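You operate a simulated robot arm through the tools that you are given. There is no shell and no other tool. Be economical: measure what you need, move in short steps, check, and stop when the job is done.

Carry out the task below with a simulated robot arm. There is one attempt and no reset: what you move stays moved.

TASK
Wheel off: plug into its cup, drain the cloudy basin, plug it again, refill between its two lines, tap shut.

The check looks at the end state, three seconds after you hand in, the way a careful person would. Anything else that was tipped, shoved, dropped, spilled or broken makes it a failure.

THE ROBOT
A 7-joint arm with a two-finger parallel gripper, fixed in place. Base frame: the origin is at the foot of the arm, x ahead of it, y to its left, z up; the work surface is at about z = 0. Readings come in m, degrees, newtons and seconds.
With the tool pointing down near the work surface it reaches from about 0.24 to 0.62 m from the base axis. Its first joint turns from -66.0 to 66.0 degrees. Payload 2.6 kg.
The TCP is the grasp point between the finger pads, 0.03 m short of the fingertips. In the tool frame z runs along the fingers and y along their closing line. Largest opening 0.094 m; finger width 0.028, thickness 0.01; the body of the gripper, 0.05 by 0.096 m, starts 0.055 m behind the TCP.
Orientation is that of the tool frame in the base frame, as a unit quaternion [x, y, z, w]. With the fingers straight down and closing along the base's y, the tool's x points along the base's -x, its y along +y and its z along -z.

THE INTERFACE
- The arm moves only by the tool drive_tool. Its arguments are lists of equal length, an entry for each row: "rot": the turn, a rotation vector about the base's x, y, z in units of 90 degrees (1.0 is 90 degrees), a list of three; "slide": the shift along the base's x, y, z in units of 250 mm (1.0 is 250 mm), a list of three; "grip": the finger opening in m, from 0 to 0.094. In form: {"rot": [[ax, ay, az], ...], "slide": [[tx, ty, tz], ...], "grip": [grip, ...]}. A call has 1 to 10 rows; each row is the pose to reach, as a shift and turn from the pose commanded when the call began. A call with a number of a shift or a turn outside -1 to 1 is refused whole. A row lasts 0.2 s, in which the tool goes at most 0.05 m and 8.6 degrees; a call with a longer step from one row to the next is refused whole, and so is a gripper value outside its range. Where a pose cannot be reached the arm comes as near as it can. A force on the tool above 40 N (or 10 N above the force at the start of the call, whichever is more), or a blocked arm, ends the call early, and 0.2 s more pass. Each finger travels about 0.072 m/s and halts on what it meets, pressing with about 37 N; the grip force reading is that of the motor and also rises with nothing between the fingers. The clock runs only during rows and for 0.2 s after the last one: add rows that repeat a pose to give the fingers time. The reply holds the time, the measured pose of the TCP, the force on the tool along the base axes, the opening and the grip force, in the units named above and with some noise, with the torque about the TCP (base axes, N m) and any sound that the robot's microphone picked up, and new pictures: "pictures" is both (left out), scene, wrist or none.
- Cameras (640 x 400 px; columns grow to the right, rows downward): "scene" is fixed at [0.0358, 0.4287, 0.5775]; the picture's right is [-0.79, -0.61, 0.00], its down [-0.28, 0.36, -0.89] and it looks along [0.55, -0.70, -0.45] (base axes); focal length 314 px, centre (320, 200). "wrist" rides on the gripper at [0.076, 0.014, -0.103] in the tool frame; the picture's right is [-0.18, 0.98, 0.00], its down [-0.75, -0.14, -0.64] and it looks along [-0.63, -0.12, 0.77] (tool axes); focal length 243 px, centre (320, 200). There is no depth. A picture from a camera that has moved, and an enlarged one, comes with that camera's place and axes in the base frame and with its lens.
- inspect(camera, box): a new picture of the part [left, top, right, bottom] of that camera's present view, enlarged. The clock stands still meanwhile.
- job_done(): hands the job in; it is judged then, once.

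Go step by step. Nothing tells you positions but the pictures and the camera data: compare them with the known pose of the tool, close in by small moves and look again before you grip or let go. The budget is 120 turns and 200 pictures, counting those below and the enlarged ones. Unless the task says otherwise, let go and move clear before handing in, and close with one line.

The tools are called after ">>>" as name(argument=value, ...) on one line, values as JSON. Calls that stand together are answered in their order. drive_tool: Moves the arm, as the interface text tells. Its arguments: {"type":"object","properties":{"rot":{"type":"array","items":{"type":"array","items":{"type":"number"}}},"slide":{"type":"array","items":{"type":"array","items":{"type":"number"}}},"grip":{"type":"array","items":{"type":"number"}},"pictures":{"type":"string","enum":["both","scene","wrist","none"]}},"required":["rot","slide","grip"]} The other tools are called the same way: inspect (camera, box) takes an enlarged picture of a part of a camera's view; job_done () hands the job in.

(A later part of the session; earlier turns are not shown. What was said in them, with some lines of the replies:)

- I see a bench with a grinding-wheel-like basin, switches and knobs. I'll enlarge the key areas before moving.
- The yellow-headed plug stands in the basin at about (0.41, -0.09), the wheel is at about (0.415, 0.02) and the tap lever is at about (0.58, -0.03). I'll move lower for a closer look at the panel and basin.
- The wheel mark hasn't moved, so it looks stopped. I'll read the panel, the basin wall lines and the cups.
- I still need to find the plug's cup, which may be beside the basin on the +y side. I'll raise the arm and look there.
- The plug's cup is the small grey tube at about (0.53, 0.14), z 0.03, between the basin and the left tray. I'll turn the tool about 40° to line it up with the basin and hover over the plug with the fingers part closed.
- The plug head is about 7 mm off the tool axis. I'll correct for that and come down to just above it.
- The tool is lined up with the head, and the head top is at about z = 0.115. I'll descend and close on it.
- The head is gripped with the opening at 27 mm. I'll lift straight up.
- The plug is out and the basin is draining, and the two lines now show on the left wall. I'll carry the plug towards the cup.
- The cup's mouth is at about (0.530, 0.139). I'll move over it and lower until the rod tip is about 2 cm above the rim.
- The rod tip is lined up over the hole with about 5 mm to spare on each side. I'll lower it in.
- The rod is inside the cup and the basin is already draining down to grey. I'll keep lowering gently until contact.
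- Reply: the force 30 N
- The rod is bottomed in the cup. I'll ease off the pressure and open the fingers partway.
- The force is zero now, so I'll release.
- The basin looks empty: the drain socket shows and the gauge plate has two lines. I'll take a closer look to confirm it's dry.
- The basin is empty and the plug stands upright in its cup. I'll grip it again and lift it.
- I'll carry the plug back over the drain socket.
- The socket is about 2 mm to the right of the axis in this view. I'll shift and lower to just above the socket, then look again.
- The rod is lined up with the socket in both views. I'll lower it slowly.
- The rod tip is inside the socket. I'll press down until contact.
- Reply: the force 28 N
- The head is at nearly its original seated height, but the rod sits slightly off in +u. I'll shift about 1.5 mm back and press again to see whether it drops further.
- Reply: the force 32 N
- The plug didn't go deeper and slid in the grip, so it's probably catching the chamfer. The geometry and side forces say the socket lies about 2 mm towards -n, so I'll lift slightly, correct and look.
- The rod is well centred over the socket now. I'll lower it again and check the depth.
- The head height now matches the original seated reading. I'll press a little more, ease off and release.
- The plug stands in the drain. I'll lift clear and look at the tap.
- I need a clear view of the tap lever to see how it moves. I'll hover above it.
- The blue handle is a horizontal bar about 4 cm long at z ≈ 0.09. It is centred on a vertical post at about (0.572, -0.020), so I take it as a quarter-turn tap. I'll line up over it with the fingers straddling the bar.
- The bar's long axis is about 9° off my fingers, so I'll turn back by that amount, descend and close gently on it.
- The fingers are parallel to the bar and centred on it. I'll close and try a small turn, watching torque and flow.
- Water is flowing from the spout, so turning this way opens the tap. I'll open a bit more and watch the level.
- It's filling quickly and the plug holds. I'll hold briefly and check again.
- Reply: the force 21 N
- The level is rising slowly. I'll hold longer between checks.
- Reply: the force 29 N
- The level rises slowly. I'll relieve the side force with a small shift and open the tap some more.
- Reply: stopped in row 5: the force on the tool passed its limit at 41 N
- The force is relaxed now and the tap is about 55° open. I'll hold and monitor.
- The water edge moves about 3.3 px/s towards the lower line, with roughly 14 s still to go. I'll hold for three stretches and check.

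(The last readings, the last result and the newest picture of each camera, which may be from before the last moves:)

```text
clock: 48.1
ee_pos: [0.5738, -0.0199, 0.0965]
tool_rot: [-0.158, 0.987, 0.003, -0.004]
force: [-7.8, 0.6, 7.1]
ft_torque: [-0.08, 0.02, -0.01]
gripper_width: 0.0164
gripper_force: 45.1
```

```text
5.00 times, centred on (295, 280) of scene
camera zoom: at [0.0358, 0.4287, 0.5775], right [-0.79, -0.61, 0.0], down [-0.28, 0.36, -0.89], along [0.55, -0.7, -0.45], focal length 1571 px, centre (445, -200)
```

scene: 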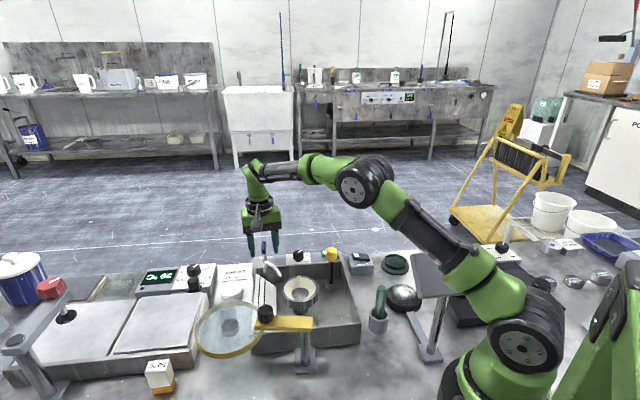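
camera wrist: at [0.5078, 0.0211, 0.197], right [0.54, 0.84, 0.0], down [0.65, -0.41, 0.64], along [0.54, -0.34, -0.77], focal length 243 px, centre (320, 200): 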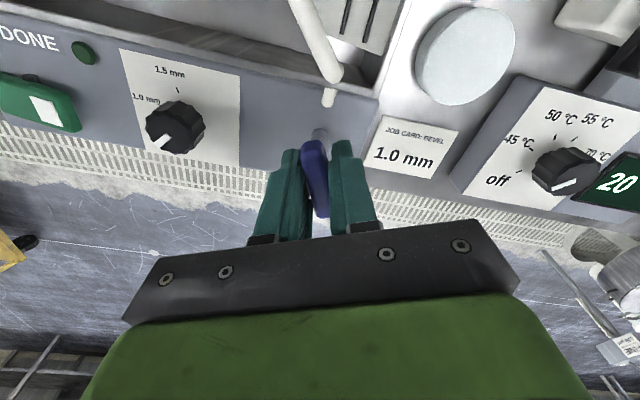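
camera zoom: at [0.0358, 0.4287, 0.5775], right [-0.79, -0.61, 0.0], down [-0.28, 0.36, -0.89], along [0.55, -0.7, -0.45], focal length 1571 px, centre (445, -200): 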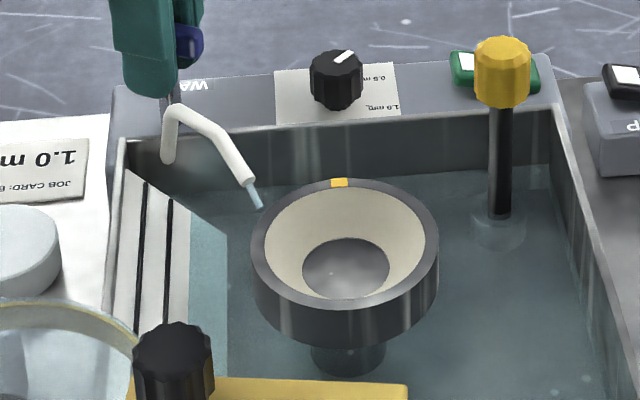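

>>> drive_tool(rot=[[0, 0, 0], [0, 0, 0], [0, 0, 0], [0, 0, 0], [0, 0, 0], [0, 0, 0], [0, 0, 0], [0, 0, 0], [0, 0, 0], [0, 0, 0]], slide=[[0, 0, 0], [0, 0, 0], [0, 0, 0], [0, 0, 0], [0, 0, 0], [0, 0, 0], [0, 0, 0], [0, 0, 0], [0, 0, 0], [0, 0, 0]], grip=[0.008, 0.008, 0.008, 0.008, 0.008, 0.008, 0.008, 0.008, 0.008, 0.008], pictures="none")

>>> drive_tool(rot=[[0, 0, 0], [0, 0, 0], [0, 0, 0], [0, 0, 0], [0, 0, 0], [0, 0, 0], [0, 0, 0], [0, 0, 0], [0, 0, 0], [0, 0, 0]], slide=[[0, 0, 0], [0, 0, 0], [0, 0, 0], [0, 0, 0], [0, 0, 0], [0, 0, 0], [0, 0, 0], [0, 0, 0], [0, 0, 0], [0, 0, 0]], grip=[0.008, 0.008, 0.008, 0.008, 0.008, 0.008, 0.008, 0.008, 0.008, 0.008], pictures="none")

>>> drive_tool(rot=[[0, 0, 0], [0, 0, 0], [0, 0, 0], [0, 0, 0], [0, 0, 0], [0, 0, 0]], slide=[[0, 0, 0], [0, 0, 0], [0, 0, 0], [0, 0, 0], [0, 0, 0], [0, 0, 0]], grip=[0.008, 0.008, 0.008, 0.008, 0.008, 0.008], pictures="none")

>>> inspect(camera="scene", box=[245, 240, 345, 320])

```text
clock: 50.3
ee_pos: [0.5725, -0.0194, 0.0959]
tool_rot: [-0.158, 0.987, 0.003, -0.004]
force: [-7.2, 1.2, 6.8]
ft_torque: [-0.1, -0.04, -0.04]
gripper_width: 0.0163
gripper_force: 45.1
```

```text
clock: 52.5
ee_pos: [0.5725, -0.0186, 0.0965]
tool_rot: [-0.158, 0.987, 0.002, -0.004]
force: [-6.5, 0.6, 5.1]
ft_torque: [-0.08, 0.02, 0.01]
gripper_width: 0.0164
gripper_force: 45.1
```

```text
clock: 53.9
ee_pos: [0.5736, -0.0179, 0.0962]
tool_rot: [-0.158, 0.987, 0.002, -0.004]
force: [-5.7, 0.9, 5.4]
ft_torque: [-0.1, -0.02, 0.02]
gripper_width: 0.0162
gripper_force: 44.6
```

```text
5.00 times, centred on (295, 280) of scene
camera zoom: at [0.0358, 0.4287, 0.5775], right [-0.79, -0.61, 0.0], down [-0.28, 0.36, -0.89], along [0.55, -0.7, -0.45], focal length 1571 px, centre (445, -200)
```

zoom: 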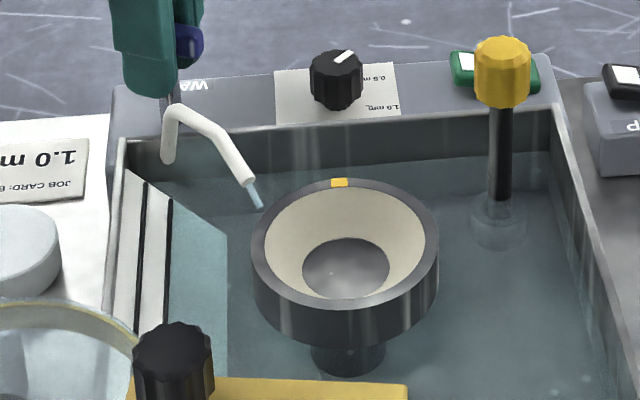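

The level is just reaching the lower line. I'll hold about 3 s more and check.

>>> drive_tool(rot=[[0, 0, 0], [0, 0, 0], [0, 0, 0], [0, 0, 0], [0, 0, 0], [0, 0, 0], [0, 0, 0], [0, 0, 0], [0, 0, 0], [0, 0, 0]], slide=[[0, 0, 0], [0, 0, 0], [0, 0, 0], [0, 0, 0], [0, 0, 0], [0, 0, 0], [0, 0, 0], [0, 0, 0], [0, 0, 0], [0, 0, 0]], grip=[0.008, 0.008, 0.008, 0.008, 0.008, 0.008, 0.008, 0.008, 0.008, 0.008], pictures="none")

>>> drive_tool(rot=[[0, 0, 0], [0, 0, 0], [0, 0, 0]], slide=[[0, 0, 0], [0, 0, 0], [0, 0, 0]], grip=[0.008, 0.008, 0.008], pictures="none")

>>> inspect(camera="scene", box=[245, 260, 305, 310])

```text
clock: 56.1
ee_pos: [0.5737, -0.0186, 0.0956]
tool_rot: [-0.158, 0.987, 0.003, -0.004]
force: [-3.9, 1.9, 5.6]
ft_torque: [-0.08, -0.05, 0.0]
gripper_width: 0.0166
gripper_force: 45.2
```

```text
clock: 56.9
ee_pos: [0.5736, -0.0194, 0.0963]
tool_rot: [-0.158, 0.987, 0.001, -0.005]
force: [-3.8, 1.6, 5.1]
ft_torque: [-0.08, 0.03, -0.01]
gripper_width: 0.0165
gripper_force: 44.9
```

```text
8.00 times, centred on (275, 285) of scene
camera zoom: at [0.0358, 0.4287, 0.5775], right [-0.79, -0.61, 0.0], down [-0.28, 0.36, -0.89], along [0.55, -0.7, -0.45], focal length 2514 px, centre (680, -480)
```

zoom: 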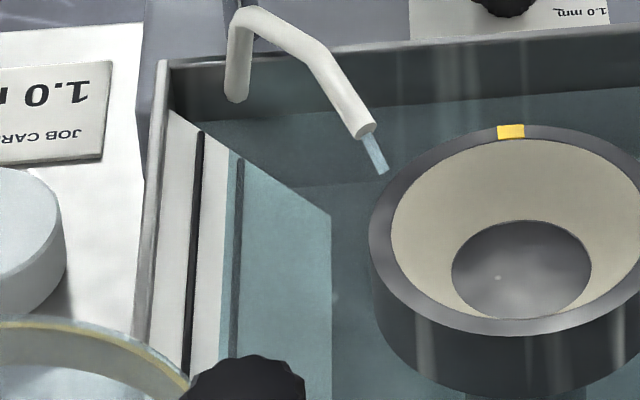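

The level is past the lower line and nearing mid-band. I'll shut the tap now.

>>> drive_tool(rot=[[0, 0, -0.092], [0, 0, -0.184], [0, 0, -0.276], [0, 0, -0.368], [0, 0, -0.46], [0, 0, -0.55], [0, 0, -0.61], [0, 0, -0.61]], slide=[[0, 0, 0], [0, -0.002, 0], [-0.002, -0.004, 0], [-0.002, -0.005, 0], [-0.003, -0.006, 0], [-0.004, -0.006, 0], [-0.004, -0.006, 0], [-0.004, -0.006, 0]], grip=[0.008, 0.008, 0.008, 0.008, 0.008, 0.008, 0.008, 0.008], pictures="none")

>>> inspect(camera="scene", box=[235, 235, 315, 300])

```text
clock: 58.7
ee_pos: [0.5717, -0.0215, 0.0956]
tool_rot: [0.315, 0.949, 0.004, 0.0]
force: [32.9, -0.1, -9.8]
ft_torque: [0.44, 0.82, -0.03]
gripper_width: 0.017
gripper_force: 45.1
```

```text
6.15 times, centred on (275, 268) of scene
camera zoom: at [0.0359, 0.4287, 0.5775], right [-0.79, -0.61, 0.0], down [-0.28, 0.36, -0.89], along [0.55, -0.7, -0.45], focal length 1934 px, centre (597, -215)
```

zoom: 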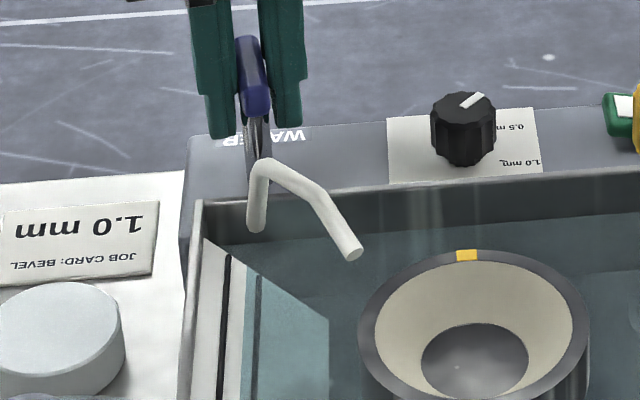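

The stream has stopped, but the bar sits a few degrees short of its original direction. I'll ease the side force and turn a little further.

>>> drive_tool(rot=[[0, 0, -0.02], [0, 0, -0.06], [0, 0, -0.06]], slide=[[0.008, 0.0, 0], [0.008, 0.0, 0], [0.008, 0.0, 0]], grip=[0.008, 0.008, 0.008], pictures="none")

>>> inspect(camera="scene", box=[235, 235, 315, 300])

```text
clock: 59.5
ee_pos: [0.573, -0.0201, 0.0959]
tool_rot: [0.362, 0.932, 0.003, -0.006]
force: [-26.8, 1.6, 10.9]
ft_torque: [-0.79, -0.79, 0.01]
gripper_width: 0.0161
gripper_force: 44.9
```

```text
6.15 times, centred on (275, 268) of scene
camera zoom: at [0.0357, 0.4287, 0.5775], right [-0.79, -0.61, 0.0], down [-0.28, 0.36, -0.89], along [0.55, -0.7, -0.45], focal length 1934 px, centre (597, -215)
```

zoom: 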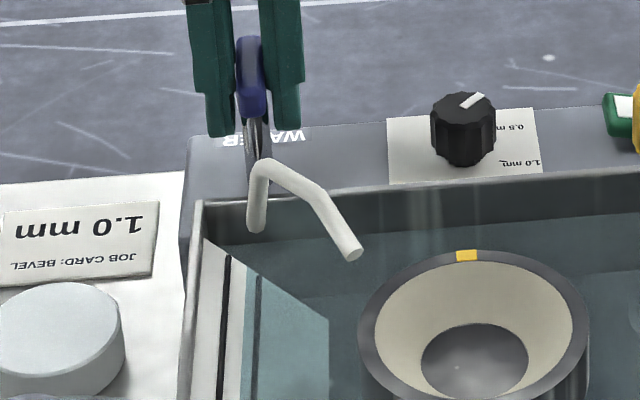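

The bar is back in its original direction with no flow. I'll relax the side load and release.

>>> drive_tool(rot=[[0, 0, 0], [0, 0, 0], [0, 0, 0], [0, 0, 0], [0, 0, 0], [0, 0, 0]], slide=[[-0.004, 0, 0], [-0.004, 0, 0], [-0.004, 0, 0], [-0.004, 0, 0], [-0.004, 0, 0], [-0.004, 0, 0]], grip=[0.008, 0.008, 0.025, 0.04, 0.05, 0.05], pictures="none")

>>> drive_tool(rot=[[0, 0, 0], [0, 0, 0], [0, 0, 0], [0, 0, 0], [0, 0, 0]], slide=[[0, 0, 0.12], [0, 0, 0.25], [0, 0, 0.4], [0, 0, 0.5], [0, 0, 0.5]], grip=[0.05, 0.05, 0.05, 0.05, 0.05])

>>> inspect(camera="scene", box=[235, 235, 315, 300])

>>> inspect(camera="scene", box=[245, 235, 365, 330])

```text
clock: 60.9
ee_pos: [0.5724, -0.021, 0.0949]
tool_rot: [0.359, 0.933, 0.003, -0.003]
force: [0.3, 0.4, -0.2]
ft_torque: [0.04, 0.01, -0.02]
gripper_width: 0.05
gripper_force: 0.1
```

```text
clock: 62.1
ee_pos: [0.5738, -0.0215, 0.2224]
tool_rot: [0.36, 0.933, 0.004, -0.002]
force: [0.1, 0.3, -0.4]
ft_torque: [-0.03, 0.02, -0.01]
gripper_width: 0.0498
gripper_force: 0.1
camera wrist: at [0.5274, 0.0386, 0.3229], right [0.8, 0.6, 0.0], down [0.46, -0.62, 0.64], along [0.39, -0.5, -0.77], focal length 243 px, centre (320, 200)
```

scene: 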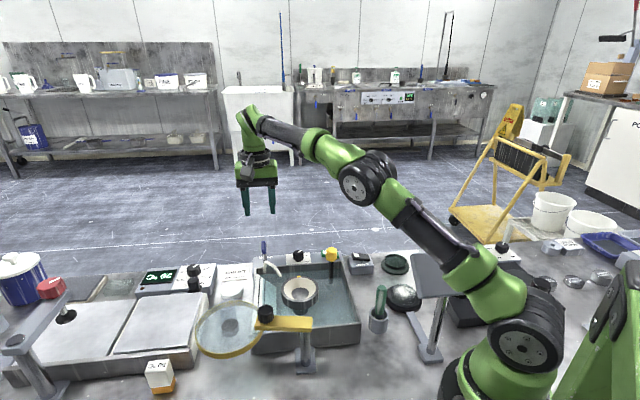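
wrist: 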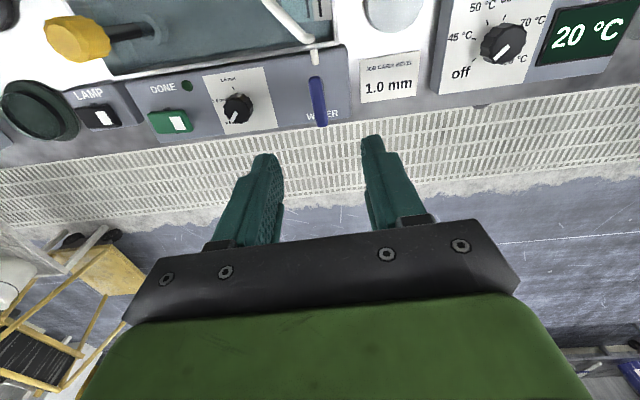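

```text
6.15 times, centred on (275, 268) of scene
camera zoom: at [0.0358, 0.4287, 0.5775], right [-0.79, -0.61, 0.0], down [-0.28, 0.36, -0.89], along [0.55, -0.7, -0.45], focal length 1934 px, centre (597, -215)
```

zoom: 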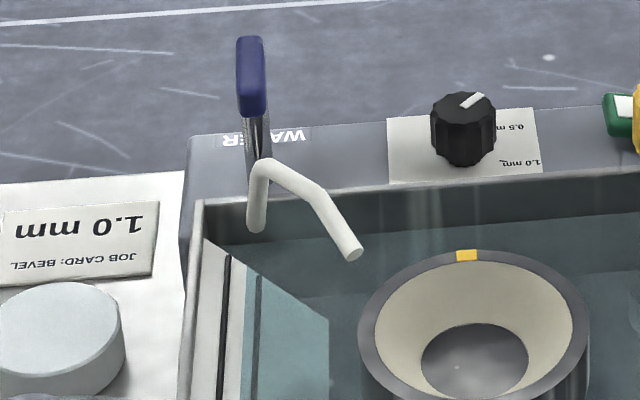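

```text
4.21 times, centred on (305, 282) of scene
camera zoom: at [0.0358, 0.4287, 0.5775], right [-0.79, -0.61, 0.0], down [-0.28, 0.36, -0.89], along [0.55, -0.7, -0.45], focal length 1323 px, centre (383, -147)
```

zoom: 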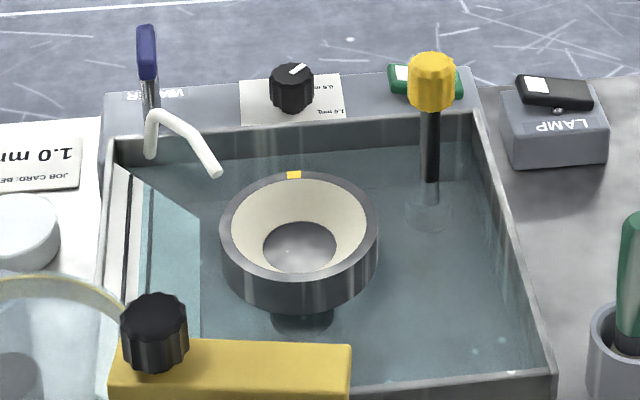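

The level sits between the lines, but the lever may be about 3° short of fully shut. I'll nudge it gently to its original angle.

>>> drive_tool(rot=[[0, 0, 0], [0, 0, 0], [0, 0, 0], [0, 0, 0], [0, 0, 0], [0, 0, 0], [0, 0, 0], [0, 0, 0], [0, 0, -0.03], [0, 0, -0.06]], slide=[[0, 0, -0.12], [0, 0, -0.25], [0, 0, -0.4], [0, 0, -0.5], [0, 0, -0.5], [0, 0, -0.5], [0, 0, -0.5], [0, 0, -0.5], [0, 0, -0.5], [0, 0, -0.5]], grip=[0.05, 0.05, 0.05, 0.05, 0.035, 0.02, 0.008, 0.008, 0.008, 0.008], pictures="none")

>>> inspect(camera="scene", box=[235, 235, 315, 300])

```text
clock: 64.3
ee_pos: [0.5733, -0.0215, 0.0961]
tool_rot: [0.403, 0.915, 0.004, -0.003]
force: [-13.7, -4.0, 3.0]
ft_torque: [0.12, 0.17, 1.18]
gripper_width: 0.0169
gripper_force: 44.9
```

```text
6.15 times, centred on (275, 268) of scene
camera zoom: at [0.0358, 0.4287, 0.5775], right [-0.79, -0.61, 0.0], down [-0.28, 0.36, -0.89], along [0.55, -0.7, -0.45], focal length 1934 px, centre (597, -215)
```

zoom: 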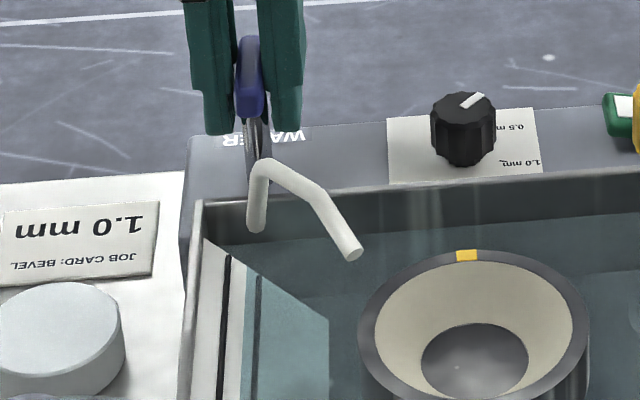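

Torque has built up, so the lever is at its closed stop. I'll release and retreat.

>>> drive_tool(rot=[[0, 0, 0.02], [0, 0, 0.02], [0, 0, 0.02], [0, 0, 0.02], [0, 0, 0.02], [0, 0, 0.02], [0, 0, 0.02], [0, 0, 0.02], [0, 0, 0.02]], slide=[[0, 0, 0], [0, 0, 0], [0, 0, 0], [0, 0, 0], [0, 0, 0], [0, 0, 0.12], [0, 0, 0.3], [0, 0, 0.48], [0, 0, 0.6]], grip=[0.008, 0.02, 0.035, 0.05, 0.05, 0.05, 0.05, 0.05, 0.05])

>>> inspect(camera="scene", box=[235, 235, 315, 300])

```text
clock: 66.3
ee_pos: [0.574, -0.0198, 0.2463]
tool_rot: [0.39, 0.921, 0.005, -0.002]
force: [0.8, -0.4, 0.4]
ft_torque: [0.02, 0.01, -0.01]
gripper_width: 0.0498
gripper_force: 0.1
camera wrist: at [0.5309, 0.0427, 0.3477], right [0.83, 0.55, 0.0], down [0.43, -0.64, 0.64], along [0.36, -0.53, -0.77], focal length 243 px, centre (320, 200)
```

scene: 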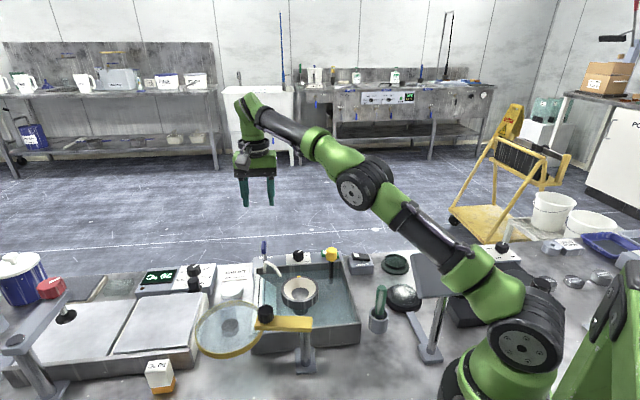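
wrist: 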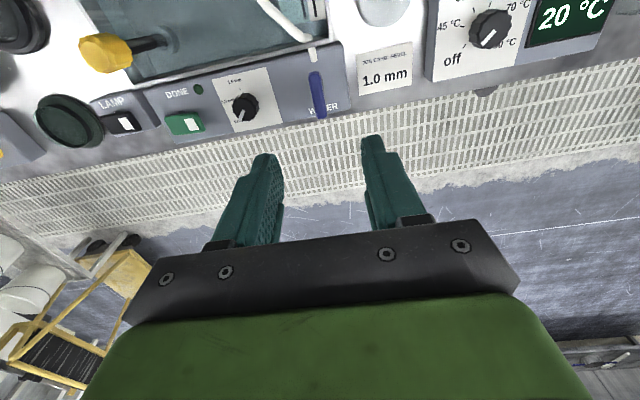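

```text
6.15 times, centred on (275, 268) of scene
camera zoom: at [0.0358, 0.4287, 0.5775], right [-0.79, -0.61, 0.0], down [-0.28, 0.36, -0.89], along [0.55, -0.7, -0.45], focal length 1934 px, centre (597, -215)
```

zoom: 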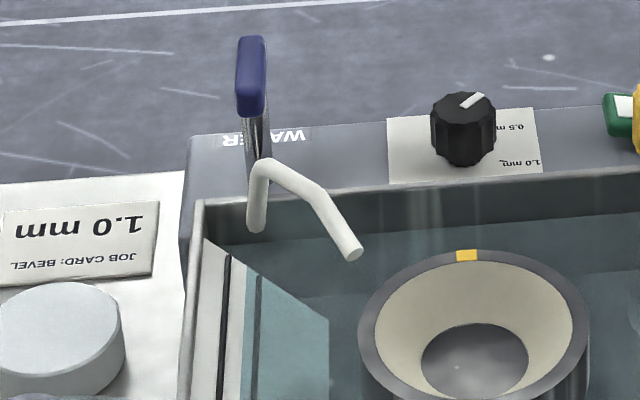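

The lever is back at its original closed angle. I'll move clear and wait a few seconds to confirm the level holds.

>>> drive_tool(rot=[[0, 0, 0], [0, 0, 0], [0, 0, 0], [0, 0, 0], [0, 0, 0], [0, 0, 0], [0, 0, 0], [0, 0, 0], [0, 0, 0], [0, 0, 0]], slide=[[-0.1, 0, 0.1], [-0.2, 0, 0.2], [-0.3, 0, 0.3], [-0.4, 0, 0.4], [-0.4, 0, 0.4], [-0.4, 0, 0.4], [-0.4, 0, 0.4], [-0.4, 0, 0.4], [-0.4, 0, 0.4], [-0.4, 0, 0.4]], grip=[0.05, 0.05, 0.05, 0.05, 0.05, 0.05, 0.05, 0.05, 0.05, 0.05], pictures="none")

>>> drive_tool(rot=[[0, 0, 0], [0, 0, 0], [0, 0, 0], [0, 0, 0], [0, 0, 0], [0, 0, 0], [0, 0, 0], [0, 0, 0], [0, 0, 0], [0, 0, 0]], slide=[[0, 0, 0], [0, 0, 0], [0, 0, 0], [0, 0, 0], [0, 0, 0], [0, 0, 0], [0, 0, 0], [0, 0, 0], [0, 0, 0], [0, 0, 0]], grip=[0.05, 0.05, 0.05, 0.05, 0.05, 0.05, 0.05, 0.05, 0.05, 0.05], pictures="scene")

>>> inspect(camera="scene", box=[245, 260, 305, 310])

>>> inspect(camera="wrist", box=[160, 0, 480, 200])

```text
clock: 68.5
ee_pos: [0.4734, -0.0204, 0.3472]
tool_rot: [0.388, 0.922, 0.004, -0.002]
force: [0.4, -0.4, -0.7]
ft_torque: [0.01, -0.01, 0.0]
gripper_width: 0.0497
gripper_force: 0.1
```

```text
clock: 70.7
ee_pos: [0.4727, -0.0211, 0.3453]
tool_rot: [0.388, 0.922, 0.004, -0.002]
force: [0.1, 0.5, 0.0]
ft_torque: [-0.02, 0.01, 0.02]
gripper_width: 0.05
gripper_force: 0.1
```

scene: 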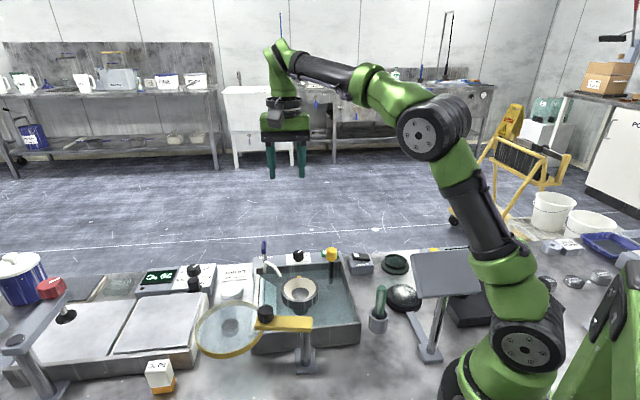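

```text
8.00 times, centred on (275, 285) of scene
camera zoom: at [0.0358, 0.4287, 0.5775], right [-0.79, -0.61, 0.0], down [-0.28, 0.36, -0.89], along [0.55, -0.7, -0.45], focal length 2514 px, centre (680, -480)
```

zoom: 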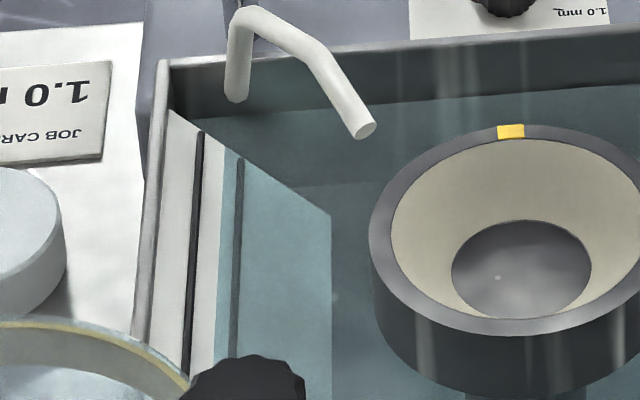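

```text
2.00 times, centred on (320, 100) of wrist
camera zoom: at [0.4304, 0.0426, 0.4478], right [0.83, 0.55, 0.0], down [0.43, -0.64, 0.64], along [0.35, -0.53, -0.77], focal length 485 px, centre (320, 400)
```

zoom: 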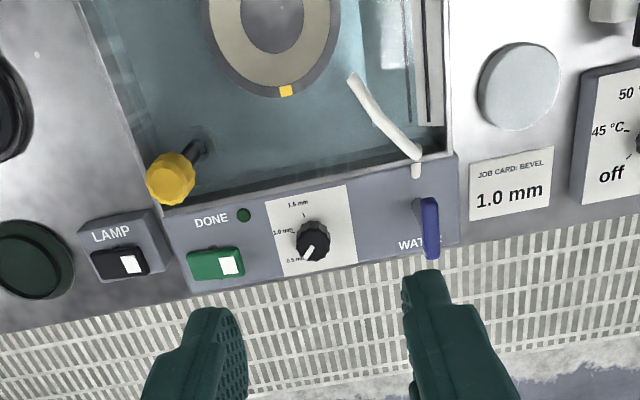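

The wheel is off, the plug is back in its drain, and the fresh water is holding steady between the two lines with the tap shut and the arm clear, so I'm handing in.

>>> job_done()

```text
The job is handed in.
```

The basin was drained with the plug in its cup, then re-plugged and refilled between its two lines, and the tap is shut; I left the wheel alone because it was already stopped.
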